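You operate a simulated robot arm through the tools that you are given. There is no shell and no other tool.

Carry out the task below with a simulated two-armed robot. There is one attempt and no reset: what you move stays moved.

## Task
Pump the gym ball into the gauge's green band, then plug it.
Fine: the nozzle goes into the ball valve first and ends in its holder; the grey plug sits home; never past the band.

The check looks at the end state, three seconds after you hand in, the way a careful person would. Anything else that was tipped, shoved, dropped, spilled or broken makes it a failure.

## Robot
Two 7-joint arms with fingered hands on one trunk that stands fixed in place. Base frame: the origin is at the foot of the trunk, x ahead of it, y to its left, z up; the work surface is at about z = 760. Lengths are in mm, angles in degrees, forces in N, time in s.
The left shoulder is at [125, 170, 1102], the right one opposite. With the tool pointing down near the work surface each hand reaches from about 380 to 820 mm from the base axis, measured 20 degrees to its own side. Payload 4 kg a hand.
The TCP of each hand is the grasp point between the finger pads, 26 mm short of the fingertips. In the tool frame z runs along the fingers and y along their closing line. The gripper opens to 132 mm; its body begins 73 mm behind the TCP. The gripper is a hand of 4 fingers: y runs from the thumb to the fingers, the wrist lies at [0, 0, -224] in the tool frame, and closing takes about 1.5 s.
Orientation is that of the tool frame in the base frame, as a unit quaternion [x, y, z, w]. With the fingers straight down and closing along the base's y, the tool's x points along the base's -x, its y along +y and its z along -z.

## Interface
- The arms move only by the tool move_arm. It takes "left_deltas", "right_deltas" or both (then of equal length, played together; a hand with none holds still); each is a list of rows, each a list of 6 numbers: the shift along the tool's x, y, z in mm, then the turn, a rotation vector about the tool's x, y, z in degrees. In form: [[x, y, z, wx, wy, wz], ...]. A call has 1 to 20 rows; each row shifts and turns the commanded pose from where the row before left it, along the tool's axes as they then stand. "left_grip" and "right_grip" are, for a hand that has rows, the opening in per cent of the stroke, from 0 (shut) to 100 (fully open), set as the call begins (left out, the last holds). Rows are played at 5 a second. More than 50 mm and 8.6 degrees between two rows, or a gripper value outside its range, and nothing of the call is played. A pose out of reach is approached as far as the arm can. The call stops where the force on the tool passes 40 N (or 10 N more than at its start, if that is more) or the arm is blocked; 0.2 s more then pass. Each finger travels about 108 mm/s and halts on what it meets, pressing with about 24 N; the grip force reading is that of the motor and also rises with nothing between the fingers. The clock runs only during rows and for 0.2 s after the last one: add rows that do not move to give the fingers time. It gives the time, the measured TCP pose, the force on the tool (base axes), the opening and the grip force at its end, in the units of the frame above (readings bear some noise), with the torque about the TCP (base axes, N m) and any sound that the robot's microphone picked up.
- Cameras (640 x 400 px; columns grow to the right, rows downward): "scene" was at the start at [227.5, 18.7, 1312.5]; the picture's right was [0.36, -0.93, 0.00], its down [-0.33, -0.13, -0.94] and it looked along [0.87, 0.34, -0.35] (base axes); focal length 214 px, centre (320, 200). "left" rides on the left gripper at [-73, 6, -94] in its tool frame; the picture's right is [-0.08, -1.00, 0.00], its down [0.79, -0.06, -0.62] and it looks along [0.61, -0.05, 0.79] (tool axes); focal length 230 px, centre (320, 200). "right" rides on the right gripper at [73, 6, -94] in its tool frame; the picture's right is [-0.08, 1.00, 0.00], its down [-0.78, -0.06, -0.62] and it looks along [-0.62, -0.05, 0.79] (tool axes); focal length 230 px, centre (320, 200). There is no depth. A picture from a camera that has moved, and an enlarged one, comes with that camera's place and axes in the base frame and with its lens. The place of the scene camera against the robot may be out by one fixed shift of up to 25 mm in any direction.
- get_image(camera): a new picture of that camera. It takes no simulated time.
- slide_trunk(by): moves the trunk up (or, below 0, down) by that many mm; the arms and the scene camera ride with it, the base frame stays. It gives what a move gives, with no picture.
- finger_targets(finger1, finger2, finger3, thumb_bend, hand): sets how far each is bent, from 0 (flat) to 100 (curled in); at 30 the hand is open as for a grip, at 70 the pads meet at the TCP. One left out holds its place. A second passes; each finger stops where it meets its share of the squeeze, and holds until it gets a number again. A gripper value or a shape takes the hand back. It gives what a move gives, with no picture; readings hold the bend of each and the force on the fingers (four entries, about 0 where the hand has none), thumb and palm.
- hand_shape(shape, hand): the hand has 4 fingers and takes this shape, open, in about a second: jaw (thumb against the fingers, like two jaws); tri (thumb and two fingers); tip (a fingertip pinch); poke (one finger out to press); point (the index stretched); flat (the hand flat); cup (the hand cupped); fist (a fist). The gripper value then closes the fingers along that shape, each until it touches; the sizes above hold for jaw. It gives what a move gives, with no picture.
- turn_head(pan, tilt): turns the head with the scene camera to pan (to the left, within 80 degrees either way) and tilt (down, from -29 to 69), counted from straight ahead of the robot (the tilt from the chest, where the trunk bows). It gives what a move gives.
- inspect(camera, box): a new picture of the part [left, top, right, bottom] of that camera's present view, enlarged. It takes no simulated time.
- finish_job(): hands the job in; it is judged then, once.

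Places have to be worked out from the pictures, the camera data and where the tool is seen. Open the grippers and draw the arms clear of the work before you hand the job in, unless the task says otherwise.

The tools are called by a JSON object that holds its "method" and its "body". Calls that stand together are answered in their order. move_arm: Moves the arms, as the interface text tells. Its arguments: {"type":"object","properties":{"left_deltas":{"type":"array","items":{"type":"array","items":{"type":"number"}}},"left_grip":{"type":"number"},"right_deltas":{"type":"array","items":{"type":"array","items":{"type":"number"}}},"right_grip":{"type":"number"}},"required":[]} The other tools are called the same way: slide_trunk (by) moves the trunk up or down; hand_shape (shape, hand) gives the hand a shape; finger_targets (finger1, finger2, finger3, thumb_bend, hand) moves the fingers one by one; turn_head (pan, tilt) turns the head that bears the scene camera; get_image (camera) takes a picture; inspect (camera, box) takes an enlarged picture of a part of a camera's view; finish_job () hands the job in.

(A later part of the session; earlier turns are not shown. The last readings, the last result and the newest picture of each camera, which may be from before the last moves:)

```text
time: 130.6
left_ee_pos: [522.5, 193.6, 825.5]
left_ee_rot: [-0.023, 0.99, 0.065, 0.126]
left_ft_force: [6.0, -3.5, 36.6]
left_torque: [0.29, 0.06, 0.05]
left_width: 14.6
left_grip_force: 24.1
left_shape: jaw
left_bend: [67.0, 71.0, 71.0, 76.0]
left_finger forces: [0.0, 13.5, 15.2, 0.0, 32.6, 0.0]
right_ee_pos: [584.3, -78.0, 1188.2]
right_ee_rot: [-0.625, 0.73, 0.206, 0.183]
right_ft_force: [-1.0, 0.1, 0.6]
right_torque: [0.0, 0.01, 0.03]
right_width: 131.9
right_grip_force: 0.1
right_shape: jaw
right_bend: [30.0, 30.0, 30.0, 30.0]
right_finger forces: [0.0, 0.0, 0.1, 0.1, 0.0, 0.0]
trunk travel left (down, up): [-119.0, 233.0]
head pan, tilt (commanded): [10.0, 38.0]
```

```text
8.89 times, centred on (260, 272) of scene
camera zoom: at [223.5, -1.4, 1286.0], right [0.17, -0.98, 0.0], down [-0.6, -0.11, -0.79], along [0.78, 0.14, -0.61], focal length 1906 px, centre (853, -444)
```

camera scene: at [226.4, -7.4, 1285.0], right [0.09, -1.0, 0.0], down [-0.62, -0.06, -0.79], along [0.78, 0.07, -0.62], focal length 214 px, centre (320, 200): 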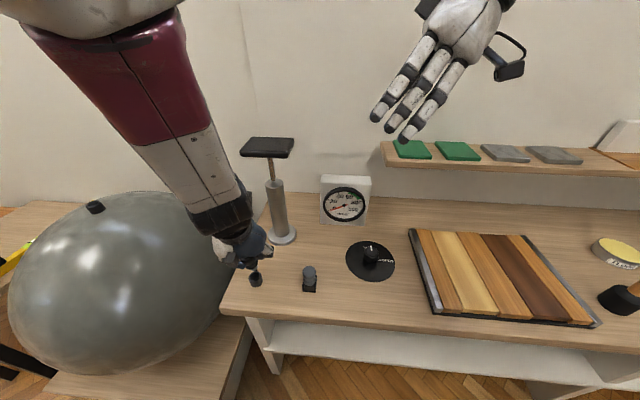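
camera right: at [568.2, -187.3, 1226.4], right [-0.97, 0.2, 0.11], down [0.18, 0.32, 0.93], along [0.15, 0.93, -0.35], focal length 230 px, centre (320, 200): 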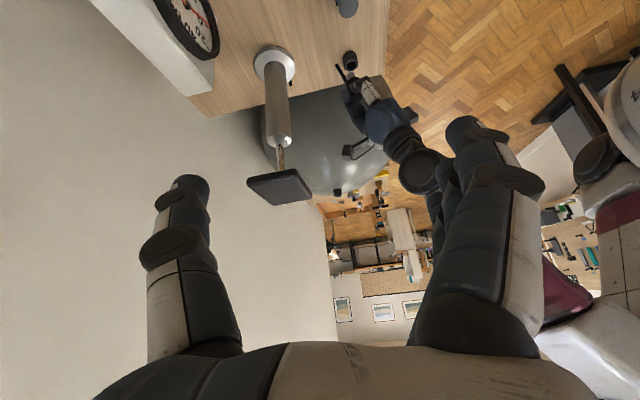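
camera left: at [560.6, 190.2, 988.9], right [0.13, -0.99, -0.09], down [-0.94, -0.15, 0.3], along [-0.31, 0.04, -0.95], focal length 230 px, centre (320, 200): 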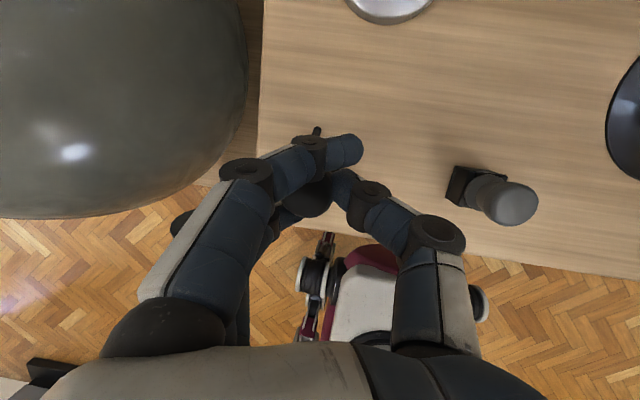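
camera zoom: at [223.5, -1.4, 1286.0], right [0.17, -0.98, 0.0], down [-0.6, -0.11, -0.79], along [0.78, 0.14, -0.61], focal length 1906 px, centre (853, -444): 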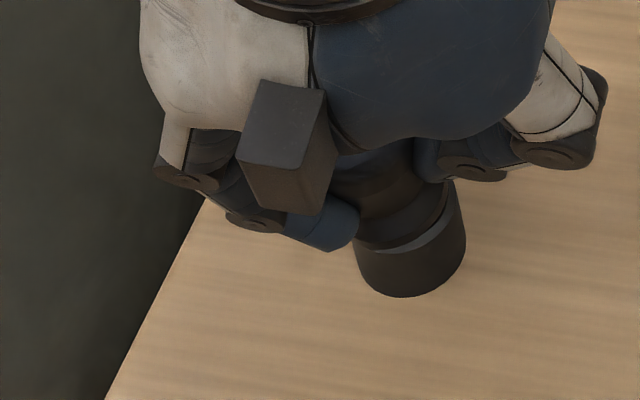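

It is down in the ring with some residual push (37 N). I open the hand now.

{"method": "move_arm", "body": {"left_deltas": [[0, 0, 0, 0, 0, 0], [0, 0, 0, 0, 0, 0], [0, 0, 0, 0, 0, 0], [0, 0, 0, 0, 0, 0], [0, 0, 0, 0, 0, 0]], "left_grip": 70}}

{"method": "get_image", "body": {"camera": "left"}}

{"method": "inspect", "body": {"camera": "scene", "box": [235, 250, 285, 295]}}

{"method": "inspect", "body": {"camera": "right", "box": [325, 40, 385, 110]}}

```text
time: 131.8
left_ee_pos: [521.2, 194.8, 822.9]
left_ee_rot: [-0.024, 0.99, 0.067, 0.121]
left_ft_force: [0.2, -0.7, 0.0]
left_torque: [-0.01, -0.03, 0.02]
left_width: 92.2
left_grip_force: 0.0
left_shape: jaw
left_bend: [67.0, 68.0, 68.0, 64.0]
left_finger forces: [0.1, 0.0, 0.0, 0.0, 0.1, 0.0]
right_ee_pos: [586.2, -77.2, 1186.4]
right_ee_rot: [-0.624, 0.731, 0.206, 0.182]
right_ft_force: [-0.3, -0.5, -0.2]
right_torque: [-0.03, -0.02, 0.0]
right_width: 132.1
right_grip_force: 0.1
right_shape: jaw
right_bend: [30.0, 30.0, 30.0, 30.0]
right_finger forces: [0.1, 0.0, 0.0, 0.0, 0.0, 0.0]
trunk travel left (down, up): [-119.0, 233.0]
head pan, tilt (commanded): [10.0, 38.0]
```

```text
taken
camera left: at [569.2, 190.1, 931.3], right [0.14, -0.98, -0.11], down [-0.9, -0.17, 0.39], along [-0.41, 0.04, -0.91], focal length 230 px, centre (320, 200)
```

left: 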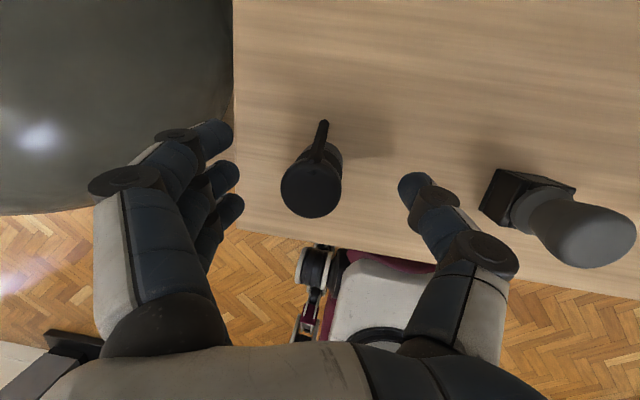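

```text
8.89 times, centred on (260, 272) of scene
camera zoom: at [225.9, -0.1, 1285.2], right [0.17, -0.98, 0.0], down [-0.61, -0.11, -0.79], along [0.78, 0.14, -0.62], focal length 1906 px, centre (853, -444)
```

zoom: 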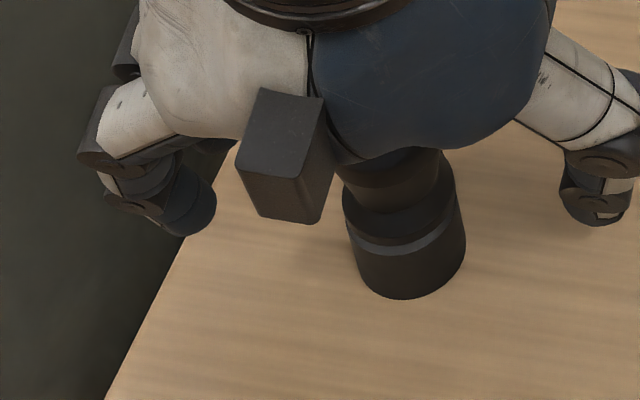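

```text
5.71 times, centred on (355, 75) of right
camera zoom: at [568.5, -187.2, 1226.3], right [-0.97, 0.2, 0.11], down [0.18, 0.32, 0.93], along [0.15, 0.93, -0.35], focal length 1315 px, centre (120, 914)
```

zoom: 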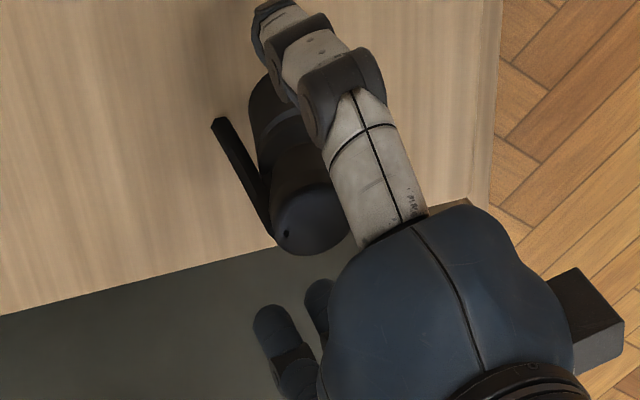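

The nozzle sits flat in its holder. Now the plug: I rise 50 mm, level the hand (67° pitch, no roll) and move over to hover above the plug at (525, 58).

{"method": "move_arm", "body": {"left_deltas": [[-6, 3.2, -24, 0, 0, 0], [-6, 3.2, -24, 0, 0, 0], [0, 0, 0, 7.5, 0, 0], [0, 0, 0, 0, -8.5, 0], [-1.75, -34.3, -2.5, 0, 0, 0], [-1.75, -34.3, -2.5, 0, 0, 0], [-1.75, -34.3, -2.5, 0, 0, 0], [-1.75, -34.3, -2.5, 0, 0, 0], [0, 0, 0, 0, 0, 0]]}}

{"method": "get_image", "body": {"camera": "left"}}

{"method": "get_image", "body": {"camera": "scene"}}

```text
time: 133.8
left_ee_pos: [525.4, 57.4, 881.4]
left_ee_rot: [0.001, 0.98, 0.016, 0.198]
left_ft_force: [-0.1, -0.1, 0.1]
left_torque: [0.01, -0.03, -0.01]
left_width: 92.0
left_grip_force: 0.0
left_shape: jaw
left_bend: [67.0, 68.0, 68.0, 64.0]
left_finger forces: [0.1, 0.0, 0.0, 0.0, 0.0, 0.0]
left hand out of reach, approached as far as the arm can: row 7
right_ee_pos: [585.5, -77.2, 1186.2]
right_ee_rot: [-0.624, 0.731, 0.206, 0.183]
right_ft_force: [-0.1, 0.0, 0.1]
right_torque: [0.02, 0.04, 0.0]
right_width: 131.8
right_grip_force: 0.0
right_shape: jaw
right_bend: [30.0, 30.0, 30.0, 30.0]
right_finger forces: [0.1, 0.1, 0.0, 0.0, 0.0, 0.1]
trunk travel left (down, up): [-119.0, 233.0]
head pan, tilt (commanded): [10.0, 38.0]
```

```text
taken
camera left: at [555.9, 60.5, 995.1], right [0.07, -1.0, 0.0], down [-0.96, -0.07, 0.26], along [-0.26, -0.02, -0.97], focal length 230 px, centre (320, 200)
```

left: 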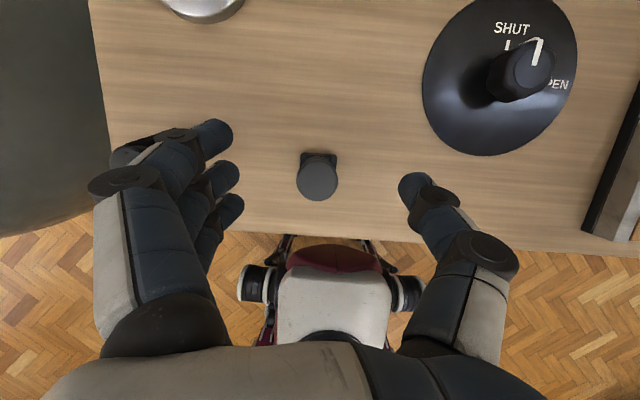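

```text
taken
camera scene: at [225.6, -0.5, 1285.4], right [0.17, -0.98, 0.0], down [-0.61, -0.11, -0.79], along [0.78, 0.14, -0.62], focal length 214 px, centre (320, 200)
```

scene: 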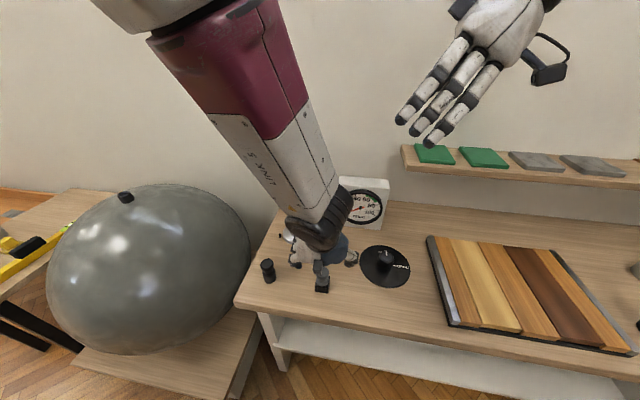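

The hand hovers right over the plug. I level the last 2° and go down to the grasp height, then check before closing.

{"method": "move_arm", "body": {"left_deltas": [[0, 0, 0, 2, 0, 0], [7.2, -0.4, 22, 0, 0, 0], [7.2, -0.4, 22, 0, 0, 0], [0, 0, 0, 0, 0, 0], [0, 0, 0, 0, 0, 0]]}}

{"method": "inspect", "body": {"camera": "left", "box": [200, 100, 440, 250]}}

{"method": "inspect", "body": {"camera": "scene", "box": [280, 230, 380, 310]}}

```text
time: 135.0
left_ee_pos: [529.7, 57.4, 833.7]
left_ee_rot: [0.005, 0.98, -0.002, 0.197]
left_ft_force: [0.3, -0.4, -0.2]
left_torque: [0.03, -0.01, -0.02]
left_width: 92.1
left_grip_force: 0.1
left_shape: jaw
left_bend: [67.0, 68.0, 68.0, 64.0]
left_finger forces: [0.0, 0.0, 0.1, 0.1, 0.0, 0.0]
right_ee_pos: [586.4, -76.6, 1186.2]
right_ee_rot: [-0.625, 0.731, 0.206, 0.182]
right_ft_force: [-0.3, 0.2, -0.6]
right_torque: [0.02, 0.02, 0.02]
right_width: 131.7
right_grip_force: 0.1
right_shape: jaw
right_bend: [30.0, 30.0, 30.0, 30.0]
right_finger forces: [0.0, 0.1, 0.0, 0.0, 0.0, 0.0]
trunk travel left (down, up): [-119.0, 233.0]
head pan, tilt (commanded): [10.0, 38.0]
```

```text
2.67 times, centred on (320, 175) of left
camera zoom: at [560.4, 64.4, 948.6], right [0.06, -1.0, 0.03], down [-0.96, -0.05, 0.27], along [-0.26, -0.05, -0.96], focal length 614 px, centre (320, 267)
```

zoom: 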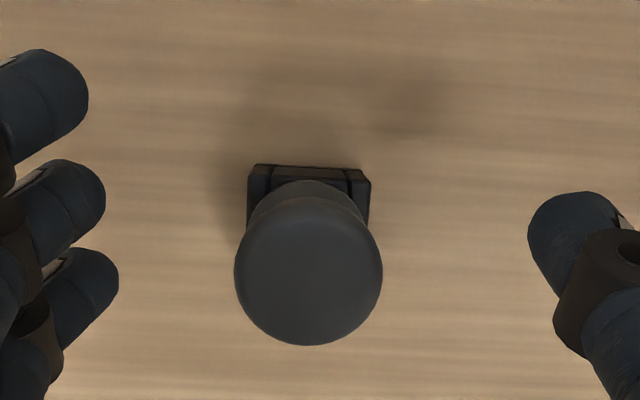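

```text
5.00 times, centred on (330, 270) of scene
camera zoom: at [226.0, -0.1, 1285.2], right [0.17, -0.98, 0.0], down [-0.61, -0.11, -0.79], along [0.78, 0.14, -0.62], focal length 1072 px, centre (270, -150)
```

zoom: 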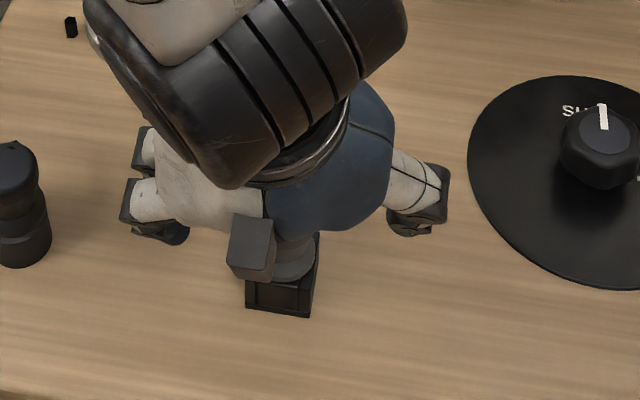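

A small centring shift (−3.5, +2.3 mm), then I close on the plug head.

{"method": "move_arm", "body": {"left_deltas": [[2.9, 2.3, -2.3, 0, 0, 0], [0, 0, 0, 0, 0, 0]]}}

{"method": "move_arm", "body": {"left_deltas": [[0, 0, 0, 0, 0, 0], [0, 0, 0, 0, 0, 0], [0, 0, 0, 0, 0, 0], [0, 0, 0, 0, 0, 0], [0, 0, 0, 0, 0, 0], [0, 0, 0, 0, 0, 0]], "left_grip": 8}}

{"method": "inspect", "body": {"camera": "left", "box": [200, 100, 440, 250]}}

```text
time: 135.6
left_ee_pos: [526.5, 59.4, 834.4]
left_ee_rot: [0.006, 0.98, -0.002, 0.197]
left_ft_force: [0.0, -0.1, 0.6]
left_torque: [0.02, 0.02, 0.02]
left_width: 92.0
left_grip_force: 0.0
left_shape: jaw
left_bend: [67.0, 68.0, 68.0, 64.0]
left_finger forces: [0.1, 0.0, 0.1, 0.0, 0.0, 0.0]
right_ee_pos: [584.9, -75.9, 1186.8]
right_ee_rot: [-0.624, 0.731, 0.207, 0.182]
right_ft_force: [-0.3, 0.7, -0.1]
right_torque: [-0.01, 0.0, 0.0]
right_width: 131.7
right_grip_force: 0.0
right_shape: jaw
right_bend: [30.0, 30.0, 30.0, 30.0]
right_finger forces: [0.0, 0.1, 0.1, 0.0, 0.0, 0.0]
trunk travel left (down, up): [-119.0, 233.0]
head pan, tilt (commanded): [10.0, 38.0]
```

```text
time: 137.0
left_ee_pos: [526.0, 60.0, 835.5]
left_ee_rot: [0.005, 0.98, -0.003, 0.197]
left_ft_force: [0.6, 0.4, 0.1]
left_torque: [0.06, 0.03, 0.0]
left_width: 11.5
left_grip_force: 23.7
left_shape: jaw
left_bend: [68.0, 72.0, 72.0, 71.0]
left_finger forces: [0.0, 10.3, 11.1, 0.1, 20.5, 0.0]
right_ee_pos: [585.9, -75.7, 1186.3]
right_ee_rot: [-0.625, 0.731, 0.206, 0.182]
right_ft_force: [-0.6, 0.4, 0.5]
right_torque: [-0.02, 0.05, -0.01]
right_width: 132.3
right_grip_force: 0.0
right_shape: jaw
right_bend: [30.0, 30.0, 30.0, 30.0]
right_finger forces: [0.1, 0.1, 0.0, 0.0, 0.0, 0.1]
trunk travel left (down, up): [-119.0, 233.0]
head pan, tilt (commanded): [10.0, 38.0]
```

```text
2.67 times, centred on (320, 175) of left
camera zoom: at [556.6, 66.6, 949.6], right [0.06, -1.0, 0.03], down [-0.96, -0.05, 0.27], along [-0.26, -0.05, -0.96], focal length 614 px, centre (320, 267)
```

zoom: 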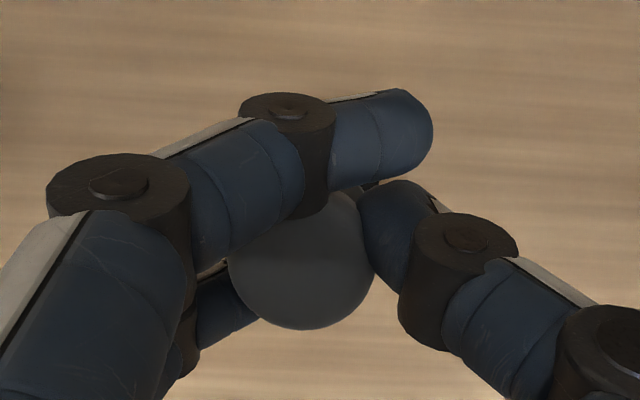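

Balanced grip with no side load. I lift 12 mm and check that only the plug comes up.

{"method": "move_arm", "body": {"left_deltas": [[-1.5, 0, -3.7, 0, 0, 0], [-1.5, 0, -3.7, 0, 0, 0], [-1.5, 0, -3.7, 0, 0, 0], [0, 0, 0, 0, 0, 0]]}}

{"method": "inspect", "body": {"camera": "left", "box": [200, 100, 440, 250]}}

{"method": "inspect", "body": {"camera": "scene", "box": [280, 230, 380, 310]}}

{"method": "inspect", "body": {"camera": "right", "box": [300, 0, 400, 70]}}

```text
time: 138.0
left_ee_pos: [525.8, 59.6, 847.5]
left_ee_rot: [0.005, 0.98, -0.002, 0.197]
left_ft_force: [0.2, 0.8, -0.6]
left_torque: [0.07, 0.0, 0.02]
left_width: 11.5
left_grip_force: 24.0
left_shape: jaw
left_bend: [68.0, 72.0, 72.0, 71.0]
left_finger forces: [0.1, 10.2, 10.7, 0.0, 20.2, 0.0]
right_ee_pos: [586.6, -76.3, 1186.1]
right_ee_rot: [-0.624, 0.731, 0.206, 0.183]
right_ft_force: [-0.5, -0.2, 0.3]
right_torque: [-0.03, 0.0, 0.01]
right_width: 131.6
right_grip_force: 0.1
right_shape: jaw
right_bend: [30.0, 30.0, 30.0, 30.0]
right_finger forces: [0.1, 0.1, 0.0, 0.0, 0.0, 0.0]
trunk travel left (down, up): [-119.0, 233.0]
head pan, tilt (commanded): [10.0, 38.0]
```

```text
2.67 times, centred on (320, 175) of left
camera zoom: at [556.2, 66.5, 961.3], right [0.06, -1.0, 0.03], down [-0.96, -0.05, 0.27], along [-0.26, -0.05, -0.96], focal length 614 px, centre (320, 267)
```

zoom: 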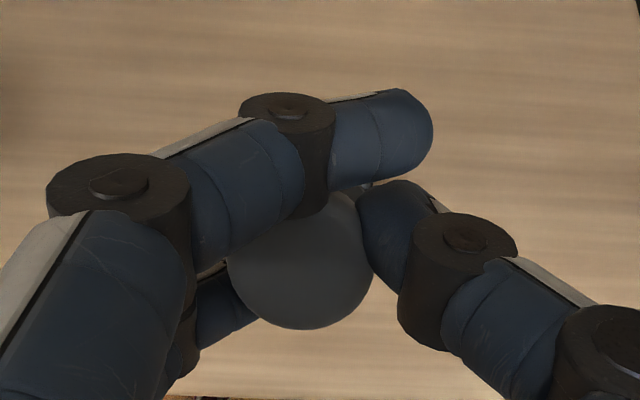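

```text
5.00 times, centred on (330, 270) of scene
camera zoom: at [225.9, 0.0, 1285.2], right [0.17, -0.98, 0.0], down [-0.61, -0.11, -0.79], along [0.78, 0.14, -0.62], focal length 1072 px, centre (270, -150)
```

zoom: 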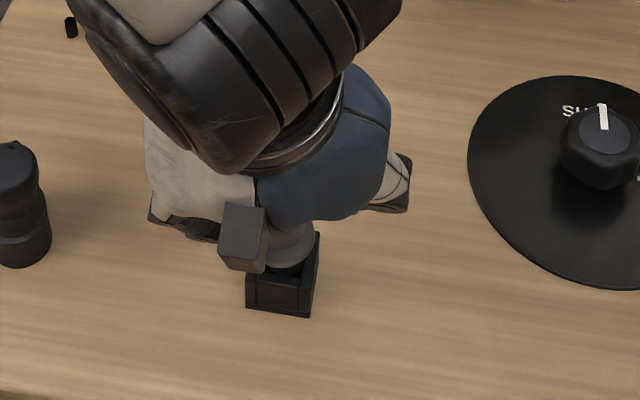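

```text
5.71 times, centred on (350, 35) of right
camera zoom: at [568.5, -187.1, 1226.4], right [-0.97, 0.2, 0.11], down [0.18, 0.32, 0.93], along [0.15, 0.93, -0.35], focal length 1315 px, centre (149, 1143)
```

zoom: 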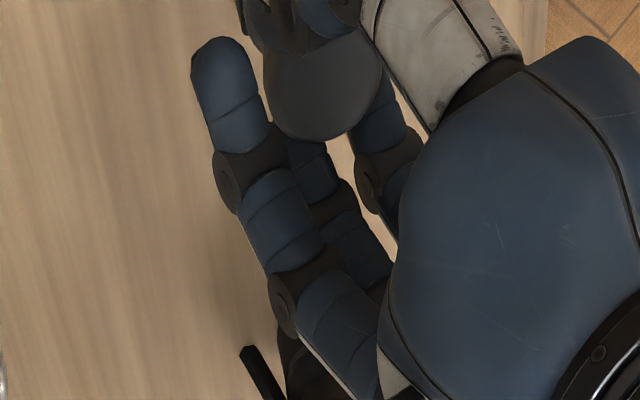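

Only the plug comes up. I lift it clear, move forward away from the nozzle, then out to the left and yaw to 41°.

{"method": "move_arm", "body": {"left_deltas": [[-6.7, 0, -16.1, 0, 0, 0], [-6.7, 0, -16.1, 0, 0, 0], [-36.4, 0.3, -10.7, 0, 0, 0], [-36.4, 0.3, -10.7, 0, 0, 0], [-0.7, 45.7, -2.9, 0, 0, 0], [-0.7, 45.7, -2.9, 0, 0, 0], [-0.7, 45.7, -2.9, 0, 0, 0], [-0.7, 45.7, -2.9, 0, 0, 0], [-0.7, 45.7, -2.9, 0, 0, 0], [-0.7, 45.7, -2.9, 0, 0, 0], [-0.7, 45.7, -2.9, 0, 0, 0], [0, 0, 0, -3.17, 0, -7.55], [0, 0, 0, -3.17, 0, -7.55], [0, 0, 0, -3.17, 0, -7.55], [0, 0, 0, -3.17, 0, -7.55], [0, 0, 0, -3.17, 0, -7.55], [0, 0, 0, 0, 0, 0]]}}

{"method": "get_image", "body": {"camera": "scene"}}

{"method": "get_image", "body": {"camera": "left"}}

```text
time: 141.6
left_ee_pos: [584.7, 380.6, 949.2]
left_ee_rot: [-0.339, 0.92, 0.068, 0.183]
left_ft_force: [0.3, -0.4, -0.7]
left_torque: [0.02, 0.02, -0.01]
left_width: 11.1
left_grip_force: 24.2
left_shape: jaw
left_bend: [68.0, 71.0, 71.0, 71.0]
left_finger forces: [0.0, 10.5, 11.0, 0.0, 20.5, 0.0]
right_ee_pos: [585.7, -76.4, 1186.7]
right_ee_rot: [-0.624, 0.732, 0.205, 0.182]
right_ft_force: [-0.2, 0.0, 0.3]
right_torque: [-0.03, 0.0, 0.03]
right_width: 132.2
right_grip_force: 0.0
right_shape: jaw
right_bend: [30.0, 30.0, 30.0, 30.0]
right_finger forces: [0.1, 0.0, 0.0, 0.1, 0.0, 0.0]
trunk travel left (down, up): [-119.0, 233.0]
head pan, tilt (commanded): [10.0, 38.0]
```

```text
taken
camera scene: at [225.7, 0.0, 1285.3], right [0.17, -0.98, 0.0], down [-0.61, -0.11, -0.79], along [0.78, 0.14, -0.62], focal length 214 px, centre (320, 200)
```

scene: 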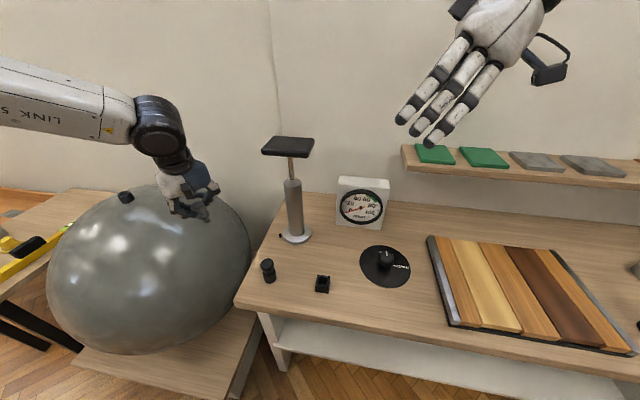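

```text
taken
camera left: at [603.4, 405.9, 1063.2], right [0.7, -0.71, 0.03], down [-0.69, -0.67, 0.27], along [-0.17, -0.21, -0.96], focal length 230 px, centre (320, 200)
```

left: 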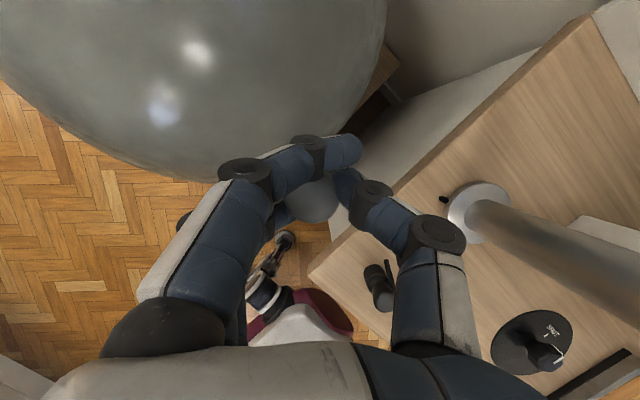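

Right on target. Now over the ball to a point above the valve.

{"method": "move_arm", "body": {"left_deltas": [[-32.6, 26.9, 5.1, 0, 0, 0], [-32.6, 26.9, 5.1, 0, 0, 0], [-32.6, 26.9, 5.1, 0, 0, 0], [-32.6, 26.9, 5.1, 0, 0, 0], [-32.6, 26.9, 5.1, 0, 0, 0], [-32.6, 26.9, 5.1, 0, 0, 0], [-32.6, 26.9, 5.1, 0, 0, 0], [0, 0, 0, 0, 0, 0]]}}

{"method": "get_image", "body": {"camera": "scene"}}

{"method": "get_image", "body": {"camera": "right"}}

```text
time: 143.4
left_ee_pos: [634.8, 670.0, 1001.5]
left_ee_rot: [-0.338, 0.921, 0.068, 0.184]
left_ft_force: [-0.3, -0.4, -0.5]
left_torque: [-0.02, 0.02, -0.01]
left_width: 11.1
left_grip_force: 24.1
left_shape: jaw
left_bend: [68.0, 71.0, 71.0, 71.0]
left_finger forces: [0.0, 10.6, 10.8, 0.1, 20.5, 0.1]
right_ee_pos: [586.4, -76.9, 1186.7]
right_ee_rot: [-0.624, 0.732, 0.205, 0.183]
right_ft_force: [0.7, 0.2, 0.1]
right_torque: [-0.04, -0.01, 0.0]
right_width: 131.7
right_grip_force: 0.1
right_shape: jaw
right_bend: [30.0, 30.0, 30.0, 30.0]
right_finger forces: [0.0, 0.0, 0.1, 0.0, 0.1, 0.0]
trunk travel left (down, up): [-119.0, 233.0]
head pan, tilt (commanded): [10.0, 38.0]
```

```text
taken
camera scene: at [225.6, -0.2, 1285.4], right [0.17, -0.98, 0.0], down [-0.61, -0.11, -0.79], along [0.78, 0.14, -0.62], focal length 214 px, centre (320, 200)
```

scene: 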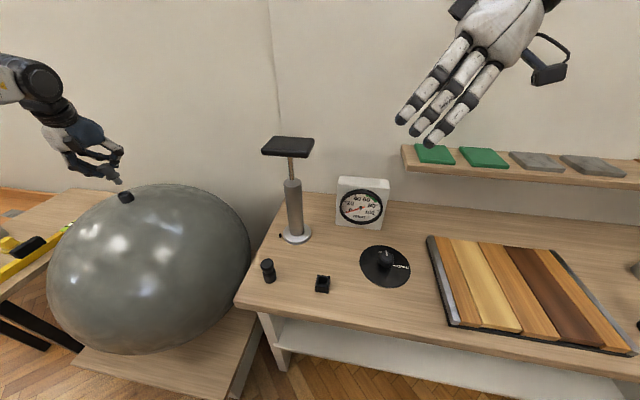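

```text
taken
camera right: at [568.2, -187.2, 1226.6], right [-0.97, 0.2, 0.11], down [0.18, 0.32, 0.93], along [0.15, 0.93, -0.35], focal length 230 px, centre (320, 200)
```

right: 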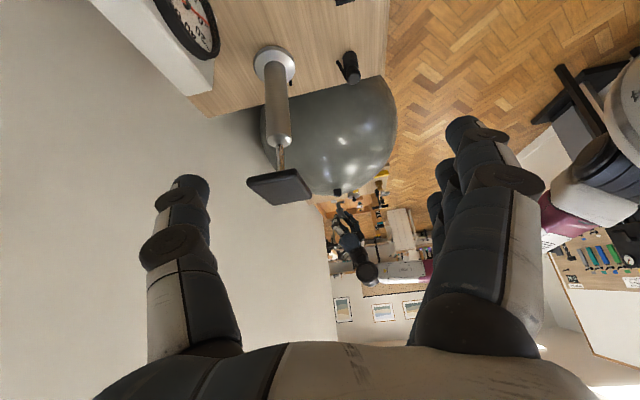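

I zoom from both cameras on plug and valve.

{"method": "inspect", "body": {"camera": "scene", "box": [100, 160, 140, 210]}}

{"method": "inspect", "body": {"camera": "right", "box": [325, 180, 355, 215]}}

```text
8.00 times, centred on (120, 185) of scene
camera zoom: at [225.6, -0.2, 1285.4], right [0.17, -0.98, 0.0], down [-0.61, -0.11, -0.79], along [0.78, 0.14, -0.62], focal length 1716 px, centre (1920, 320)
```

zoom: 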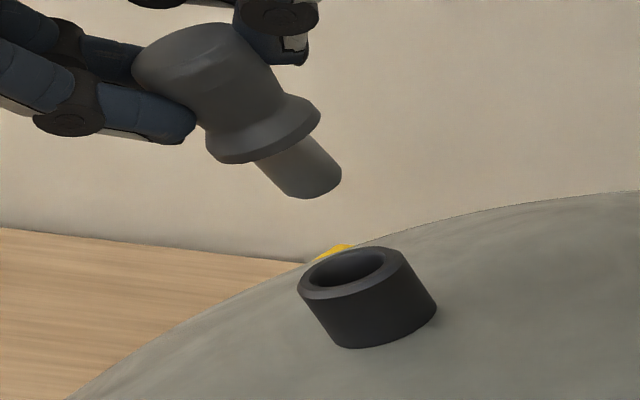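

```text
11.43 times, centred on (340, 198) of right
camera zoom: at [568.2, -187.2, 1226.6], right [-0.97, 0.2, 0.11], down [0.18, 0.32, 0.93], along [0.15, 0.93, -0.35], focal length 2629 px, centre (91, 229)
```

zoom: 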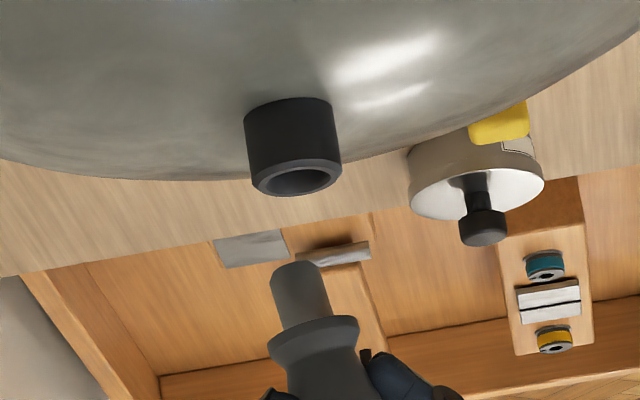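

Triangulating: the plug's lower end leans ~6.5° toward +x; tip at (640.5, 674.8, 930), valve mouth at (635.7, 677.2, 894) in the same frame. I correct tilt and offset.

{"method": "move_arm", "body": {"left_deltas": [[-3.2, -0.9, 1.3, 0, 0, 0], [0, 0, 0, -4.38, 4.5, 1.82], [0, 0, 0, 0, 0, 0], [0, 0, 0, 0, 0, 0]]}}

{"method": "inspect", "body": {"camera": "scene", "box": [100, 160, 140, 210]}}

{"method": "inspect", "body": {"camera": "right", "box": [325, 180, 355, 215]}}

```text
time: 144.4
left_ee_pos: [637.7, 670.0, 1003.9]
left_ee_rot: [-0.333, 0.929, 0.092, 0.133]
left_ft_force: [0.2, -0.2, -0.7]
left_torque: [0.06, 0.04, -0.02]
left_width: 11.5
left_grip_force: 24.3
left_shape: jaw
left_bend: [68.0, 71.0, 71.0, 71.0]
left_finger forces: [0.0, 10.6, 10.8, 0.1, 20.4, 0.0]
right_ee_pos: [585.1, -75.9, 1186.3]
right_ee_rot: [-0.624, 0.731, 0.207, 0.182]
right_ft_force: [-0.1, 0.2, -0.4]
right_torque: [-0.02, 0.01, -0.01]
right_width: 131.9
right_grip_force: 0.1
right_shape: jaw
right_bend: [30.0, 30.0, 30.0, 30.0]
right_finger forces: [0.0, 0.0, 0.1, 0.0, 0.0, 0.1]
trunk travel left (down, up): [-119.0, 233.0]
head pan, tilt (commanded): [10.0, 38.0]
```

```text
8.00 times, centred on (120, 185) of scene
camera zoom: at [226.1, 0.0, 1285.2], right [0.17, -0.98, 0.0], down [-0.61, -0.11, -0.79], along [0.78, 0.14, -0.62], focal length 1716 px, centre (1920, 320)
```

zoom: 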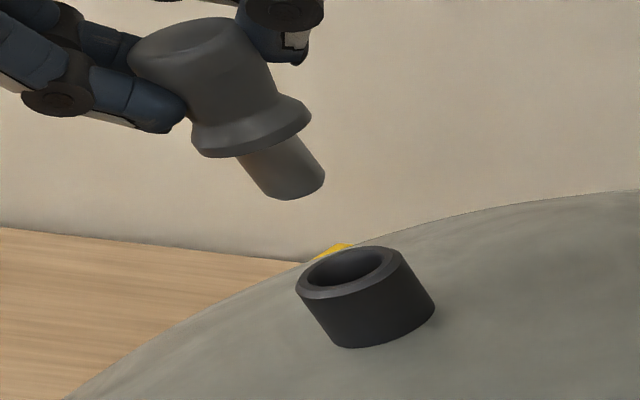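

```text
11.43 times, centred on (340, 198) of right
camera zoom: at [568.7, -187.1, 1226.2], right [-0.97, 0.2, 0.11], down [0.18, 0.32, 0.93], along [0.15, 0.93, -0.35], focal length 2629 px, centre (91, 229)
```

zoom: 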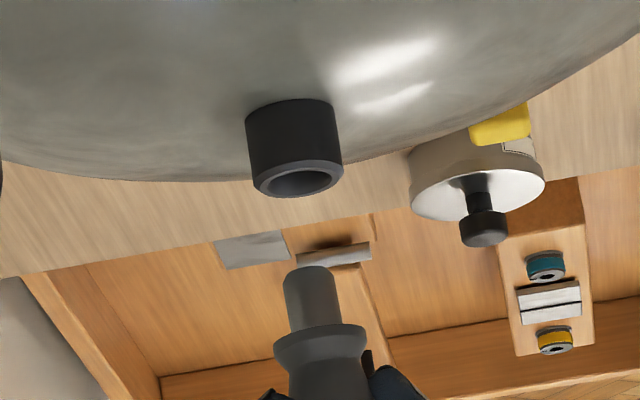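

Plug is vertical now, ~40 mm above the mouth, ~1.5 mm off. I shift and lower 36 mm, then re-check.

{"method": "move_arm", "body": {"left_deltas": [[3.7, -0.3, 11.4, 0, 0, 0], [3.7, -0.3, 11.4, 0, 0, 0], [3.7, -0.3, 11.4, 0, 0, 0], [0, 0, 0, 0, 0, 0], [0, 0, 0, 0, 0, 0]]}}

{"method": "inspect", "body": {"camera": "scene", "box": [100, 160, 140, 210]}}

{"method": "inspect", "body": {"camera": "right", "box": [325, 180, 355, 215]}}

```text
time: 145.6
left_ee_pos: [637.4, 671.6, 967.6]
left_ee_rot: [-0.332, 0.929, 0.092, 0.134]
left_ft_force: [0.0, 0.9, -0.2]
left_torque: [-0.03, -0.02, 0.03]
left_width: 11.4
left_grip_force: 24.3
left_shape: jaw
left_bend: [68.0, 71.0, 72.0, 71.0]
left_finger forces: [0.0, 10.5, 11.3, 0.0, 20.6, 0.1]
right_ee_pos: [585.9, -77.1, 1186.8]
right_ee_rot: [-0.624, 0.731, 0.207, 0.182]
right_ft_force: [0.6, -0.3, -0.9]
right_torque: [-0.01, 0.0, 0.01]
right_width: 131.9
right_grip_force: 0.0
right_shape: jaw
right_bend: [30.0, 30.0, 30.0, 30.0]
right_finger forces: [0.0, 0.0, 0.0, 0.1, 0.1, 0.0]
trunk travel left (down, up): [-119.0, 233.0]
head pan, tilt (commanded): [10.0, 38.0]
```

```text
8.00 times, centred on (120, 185) of scene
camera zoom: at [225.7, -0.1, 1285.3], right [0.17, -0.98, 0.0], down [-0.61, -0.11, -0.79], along [0.78, 0.14, -0.62], focal length 1716 px, centre (1920, 320)
```

zoom: 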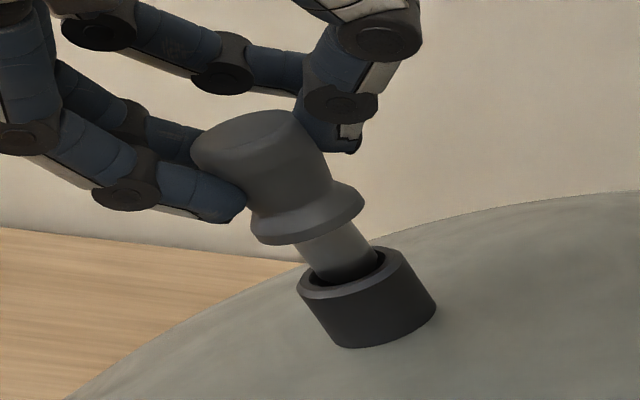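

```text
11.43 times, centred on (340, 198) of right
camera zoom: at [568.3, -187.2, 1226.5], right [-0.97, 0.2, 0.11], down [0.18, 0.32, 0.93], along [0.15, 0.93, -0.35], focal length 2629 px, centre (91, 229)
```

zoom: 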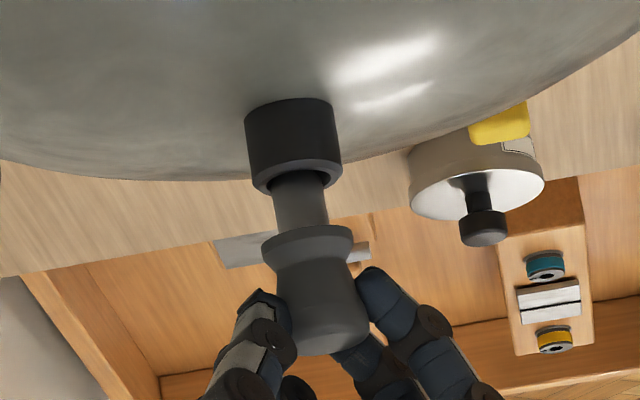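

The plug tip has entered the valve without contact. I lower 12 mm more.

{"method": "move_arm", "body": {"left_deltas": [[1.23, -0.33, 3.8, 0, 0, 0], [1.23, -0.33, 3.8, 0, 0, 0], [1.23, -0.33, 3.8, 0, 0, 0], [0, 0, 0, 0, 0, 0]]}}

{"method": "inspect", "body": {"camera": "scene", "box": [100, 160, 140, 210]}}

{"method": "inspect", "body": {"camera": "right", "box": [325, 180, 355, 215]}}

```text
time: 146.6
left_ee_pos: [635.6, 669.9, 955.8]
left_ee_rot: [-0.333, 0.929, 0.093, 0.133]
left_ft_force: [0.5, -1.2, -0.4]
left_torque: [-0.05, -0.01, 0.03]
left_width: 10.8
left_grip_force: 23.9
left_shape: jaw
left_bend: [68.0, 71.0, 72.0, 71.0]
left_finger forces: [0.0, 10.5, 11.6, 0.0, 20.9, 0.0]
right_ee_pos: [585.4, -76.1, 1186.6]
right_ee_rot: [-0.624, 0.732, 0.205, 0.183]
right_ft_force: [0.3, 0.0, -0.3]
right_torque: [0.03, 0.04, -0.01]
right_width: 132.0
right_grip_force: 0.1
right_shape: jaw
right_bend: [30.0, 30.0, 30.0, 30.0]
right_finger forces: [0.0, 0.0, 0.0, 0.0, 0.1, 0.0]
trunk travel left (down, up): [-119.0, 233.0]
head pan, tilt (commanded): [10.0, 38.0]
```

```text
8.00 times, centred on (120, 185) of scene
camera zoom: at [225.8, -0.1, 1285.3], right [0.17, -0.98, 0.0], down [-0.61, -0.11, -0.79], along [0.78, 0.14, -0.62], focal length 1716 px, centre (1920, 320)
```

zoom: 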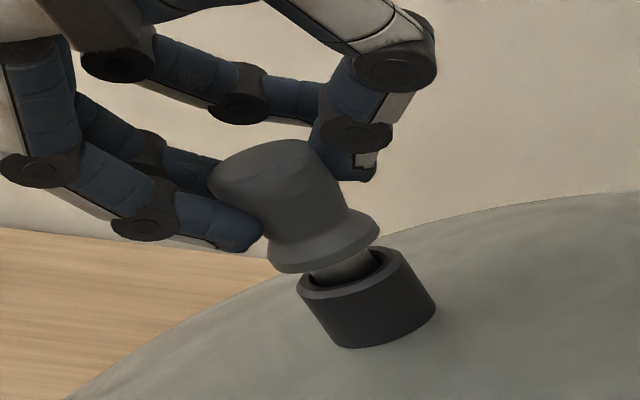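

```text
11.43 times, centred on (340, 198) of right
camera zoom: at [568.4, -187.2, 1226.4], right [-0.97, 0.2, 0.11], down [0.18, 0.32, 0.93], along [0.15, 0.93, -0.35], focal length 2629 px, centre (91, 229)
```

zoom: 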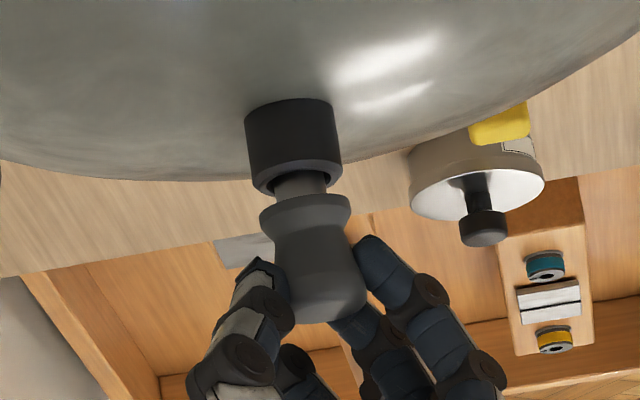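

Still free; ~6 mm to go. I lower on gently until it seats.

{"method": "move_arm", "body": {"left_deltas": [[0.92, -0.25, 2.85, 0, 0, 0], [0.92, -0.25, 2.85, 0, 0, 0], [0, 0, 0, 0, 0, 0]]}}

{"method": "inspect", "body": {"camera": "scene", "box": [100, 160, 140, 210]}}

{"method": "inspect", "body": {"camera": "right", "box": [325, 180, 355, 215]}}

```text
time: 147.4
left_ee_pos: [636.3, 671.3, 949.7]
left_ee_rot: [-0.333, 0.929, 0.092, 0.135]
left_ft_force: [0.1, -1.0, -0.9]
left_torque: [-0.08, 0.0, -0.01]
left_width: 11.3
left_grip_force: 23.9
left_shape: jaw
left_bend: [68.0, 71.0, 72.0, 71.0]
left_finger forces: [0.0, 10.3, 11.5, 0.1, 21.1, 0.0]
right_ee_pos: [586.3, -76.2, 1186.0]
right_ee_rot: [-0.624, 0.732, 0.206, 0.183]
right_ft_force: [1.0, 0.0, -0.7]
right_torque: [-0.02, -0.02, 0.03]
right_width: 132.0
right_grip_force: 0.3
right_shape: jaw
right_bend: [30.0, 30.0, 30.0, 30.0]
right_finger forces: [0.1, 0.1, 0.0, 0.1, 0.0, 0.0]
trunk travel left (down, up): [-119.0, 233.0]
head pan, tilt (commanded): [10.0, 38.0]
```

```text
8.00 times, centred on (120, 185) of scene
camera zoom: at [225.8, -0.2, 1285.3], right [0.17, -0.98, 0.0], down [-0.61, -0.11, -0.79], along [0.78, 0.14, -0.62], focal length 1716 px, centre (1920, 320)
```

zoom: 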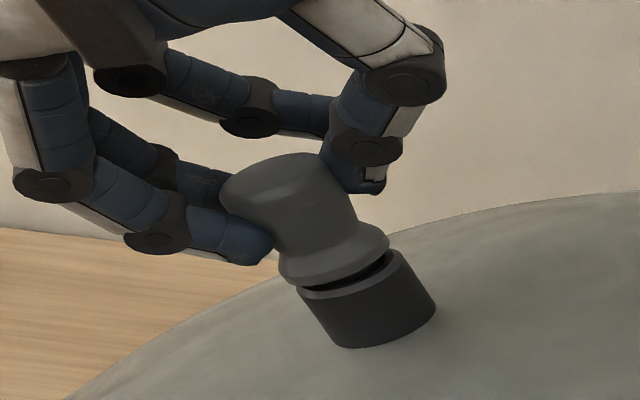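

```text
11.43 times, centred on (340, 198) of right
camera zoom: at [568.4, -187.3, 1226.4], right [-0.97, 0.2, 0.11], down [0.18, 0.32, 0.93], along [0.15, 0.93, -0.35], focal length 2629 px, centre (91, 229)
```

zoom: 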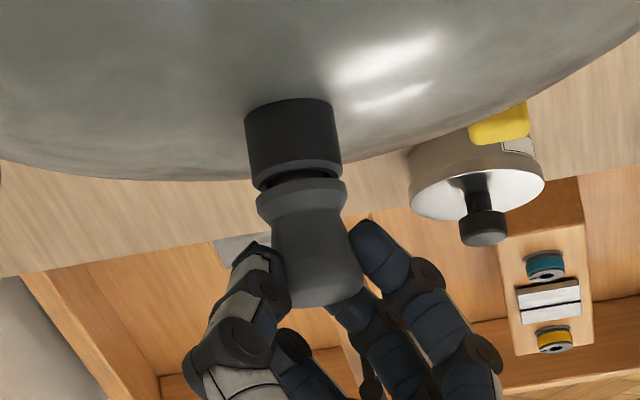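

About 4 mm remain; continuing down.

{"method": "move_arm", "body": {"left_deltas": [[0.77, -0.2, 2.37, 0, 0, 0], [0.77, -0.2, 2.37, 0, 0, 0], [0, 0, 0, 0, 0, 0]]}}

{"method": "inspect", "body": {"camera": "scene", "box": [100, 160, 140, 210]}}

{"method": "inspect", "body": {"camera": "right", "box": [325, 180, 355, 215]}}

```text
time: 148.2
left_ee_pos: [635.0, 671.2, 946.5]
left_ee_rot: [-0.332, 0.929, 0.092, 0.136]
left_ft_force: [1.6, -0.7, 13.8]
left_torque: [0.02, 0.07, -0.01]
left_width: 11.3
left_grip_force: 24.4
left_shape: jaw
left_bend: [68.0, 71.0, 72.0, 72.0]
left_finger forces: [0.0, 10.8, 13.1, 0.1, 25.0, 0.0]
right_ee_pos: [584.5, -76.6, 1187.5]
right_ee_rot: [-0.625, 0.73, 0.207, 0.184]
right_ft_force: [-0.4, -0.5, 0.2]
right_torque: [0.01, -0.01, -0.02]
right_width: 131.6
right_grip_force: 0.1
right_shape: jaw
right_bend: [30.0, 30.0, 30.0, 30.0]
right_finger forces: [0.0, 0.1, 0.0, 0.0, 0.0, 0.0]
trunk travel left (down, up): [-119.0, 233.0]
head pan, tilt (commanded): [10.0, 38.0]
```

```text
8.00 times, centred on (120, 185) of scene
camera zoom: at [224.5, -1.4, 1285.8], right [0.17, -0.98, 0.0], down [-0.61, -0.11, -0.79], along [0.78, 0.14, -0.61], focal length 1716 px, centre (1920, 320)
```

zoom: 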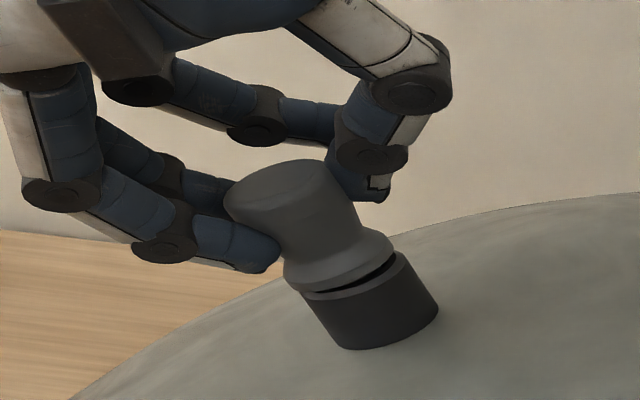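

```text
11.43 times, centred on (340, 198) of right
camera zoom: at [567.1, -188.5, 1227.4], right [-0.97, 0.2, 0.11], down [0.17, 0.32, 0.93], along [0.15, 0.93, -0.35], focal length 2629 px, centre (91, 229)
```

zoom: 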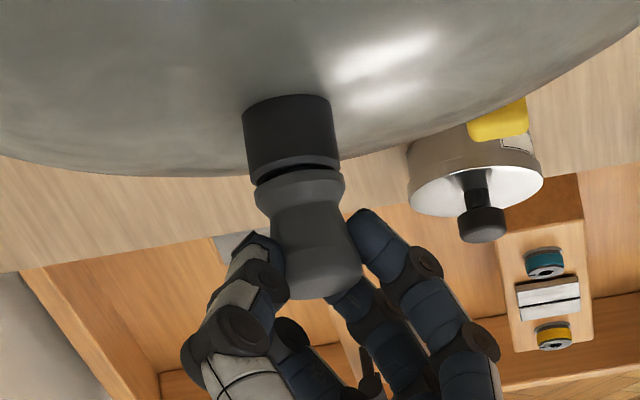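

Contact at 14 N, but the flange seems slightly tilted, leaving a gap on one side. I zoom right in.

{"method": "inspect", "body": {"camera": "scene", "box": [112, 182, 132, 206]}}

{"method": "inspect", "body": {"camera": "right", "box": [330, 186, 346, 206]}}

```text
16.00 times, centred on (122, 194) of scene
camera zoom: at [224.5, -1.4, 1285.8], right [0.17, -0.98, 0.0], down [-0.61, -0.11, -0.79], along [0.78, 0.14, -0.61], focal length 3432 px, centre (3488, 296)
```

zoom: 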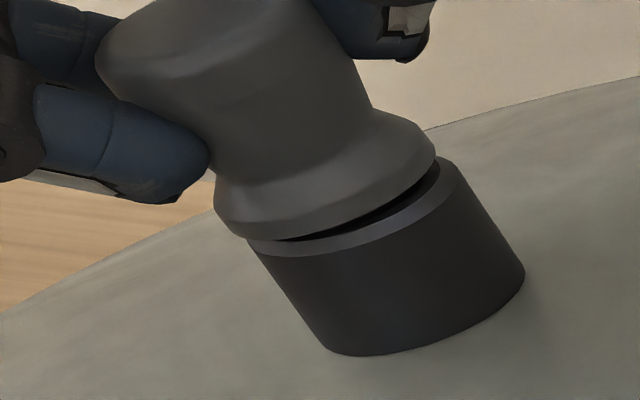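

```text
16.00 times, centred on (338, 196) of right
camera zoom: at [567.1, -188.5, 1227.4], right [-0.97, 0.2, 0.11], down [0.17, 0.32, 0.93], along [0.15, 0.93, -0.35], focal length 3681 px, centre (32, 264)
```

zoom: 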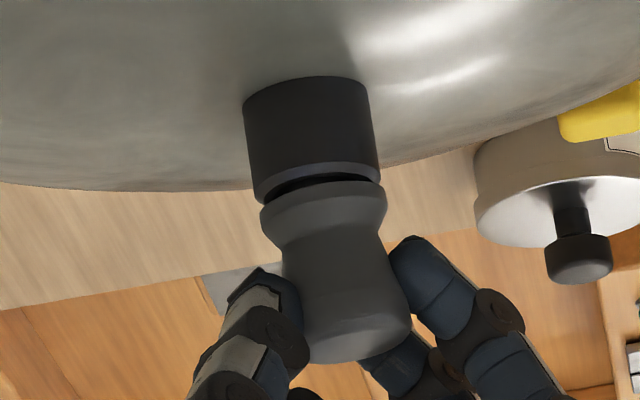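

The flange gapes on the (+x, −y) side: the plug's top leans ~5° the other way. I lift 2 mm and pivot the hand about the flange to straighten it.

{"method": "move_arm", "body": {"left_deltas": [[-0.62, 0.16, -1.9, 0, 0, 0], [-1.47, -4.33, 0.12, -4.46, 1.57, 1.6], [0, 0, 0, 0, 0, 0], [0, 0, 0, 0, 0, 0]]}}

{"method": "inspect", "body": {"camera": "scene", "box": [112, 182, 132, 206]}}

{"method": "inspect", "body": {"camera": "right", "box": [330, 186, 346, 206]}}

```text
time: 149.2
left_ee_pos: [639.1, 668.8, 947.2]
left_ee_rot: [-0.326, 0.931, 0.126, 0.107]
left_ft_force: [-0.1, -1.0, 5.4]
left_torque: [-0.01, 0.04, -0.01]
left_width: 11.5
left_grip_force: 23.5
left_shape: jaw
left_bend: [68.0, 71.0, 71.0, 72.0]
left_finger forces: [0.0, 11.0, 14.1, 0.0, 23.5, 0.1]
right_ee_pos: [586.3, -77.0, 1185.5]
right_ee_rot: [-0.624, 0.731, 0.207, 0.182]
right_ft_force: [-0.5, 0.3, -0.1]
right_torque: [-0.03, 0.01, 0.01]
right_width: 131.8
right_grip_force: 0.1
right_shape: jaw
right_bend: [30.0, 30.0, 30.0, 30.0]
right_finger forces: [0.0, 0.0, 0.0, 0.0, 0.1, 0.0]
trunk travel left (down, up): [-119.0, 233.0]
head pan, tilt (commanded): [10.0, 38.0]
```

```text
16.00 times, centred on (122, 194) of scene
camera zoom: at [225.4, -0.7, 1285.3], right [0.17, -0.98, 0.0], down [-0.61, -0.11, -0.79], along [0.78, 0.14, -0.62], focal length 3432 px, centre (3488, 296)
```

zoom: 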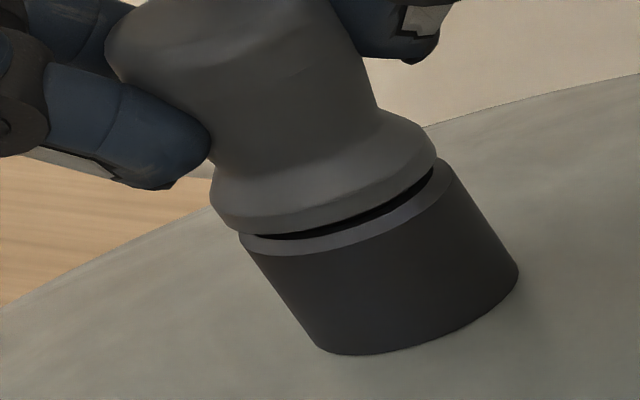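

```text
16.00 times, centred on (338, 196) of right
camera zoom: at [568.0, -187.7, 1226.4], right [-0.97, 0.2, 0.11], down [0.18, 0.32, 0.93], along [0.15, 0.93, -0.35], focal length 3681 px, centre (32, 264)
```

zoom: 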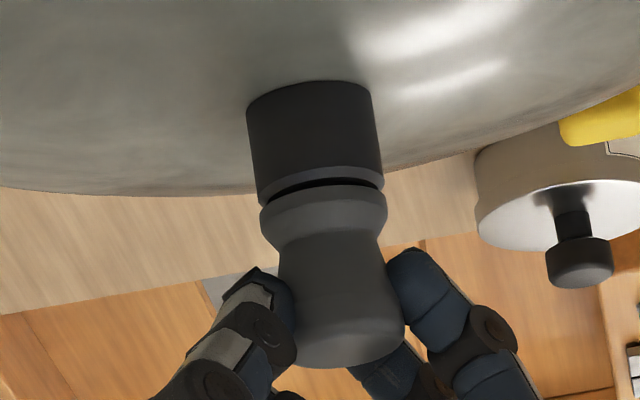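

Now nearly parallel. I press down 4 mm to seat it.

{"method": "move_arm", "body": {"left_deltas": [[0.56, -0.33, 1.9, 0, 0, 0], [0.56, -0.33, 1.9, 0, 0, 0], [0, 0, 0, 0, 0, 0], [0, 0, 0, 0, 0, 0]]}}

{"method": "inspect", "body": {"camera": "scene", "box": [112, 182, 132, 206]}}

{"method": "inspect", "body": {"camera": "right", "box": [330, 186, 346, 206]}}

```text
time: 150.2
left_ee_pos: [639.4, 669.2, 946.7]
left_ee_rot: [-0.326, 0.931, 0.126, 0.109]
left_ft_force: [-0.9, -1.3, 19.9]
left_torque: [0.13, 0.18, 0.01]
left_width: 12.3
left_grip_force: 23.8
left_shape: jaw
left_bend: [68.0, 71.0, 71.0, 72.0]
left_finger forces: [0.0, 11.4, 15.2, 0.0, 24.8, 0.0]
right_ee_pos: [584.5, -77.1, 1187.3]
right_ee_rot: [-0.624, 0.731, 0.205, 0.184]
right_ft_force: [-1.2, 0.4, 0.4]
right_torque: [-0.01, -0.02, 0.0]
right_width: 131.8
right_grip_force: 0.1
right_shape: jaw
right_bend: [30.0, 30.0, 30.0, 30.0]
right_finger forces: [0.0, 0.0, 0.0, 0.0, 0.1, 0.0]
trunk travel left (down, up): [-119.0, 233.0]
head pan, tilt (commanded): [10.0, 38.0]
```

```text
16.00 times, centred on (122, 194) of scene
camera zoom: at [223.9, -1.9, 1285.8], right [0.17, -0.98, 0.0], down [-0.61, -0.11, -0.79], along [0.78, 0.14, -0.61], focal length 3432 px, centre (3488, 296)
```

zoom: 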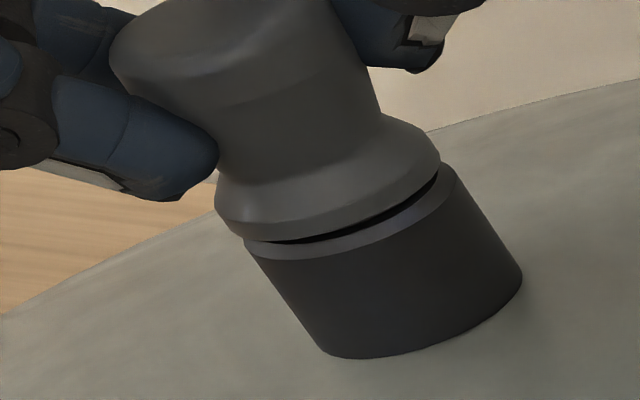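

```text
16.00 times, centred on (338, 196) of right
camera zoom: at [566.6, -188.9, 1227.4], right [-0.97, 0.2, 0.11], down [0.17, 0.32, 0.93], along [0.15, 0.93, -0.35], focal length 3681 px, centre (32, 264)
```

zoom: 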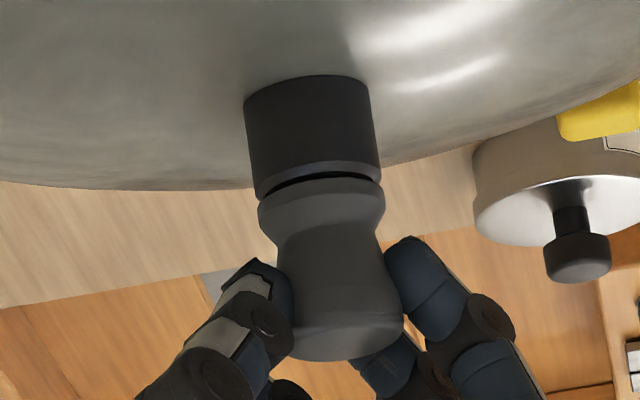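

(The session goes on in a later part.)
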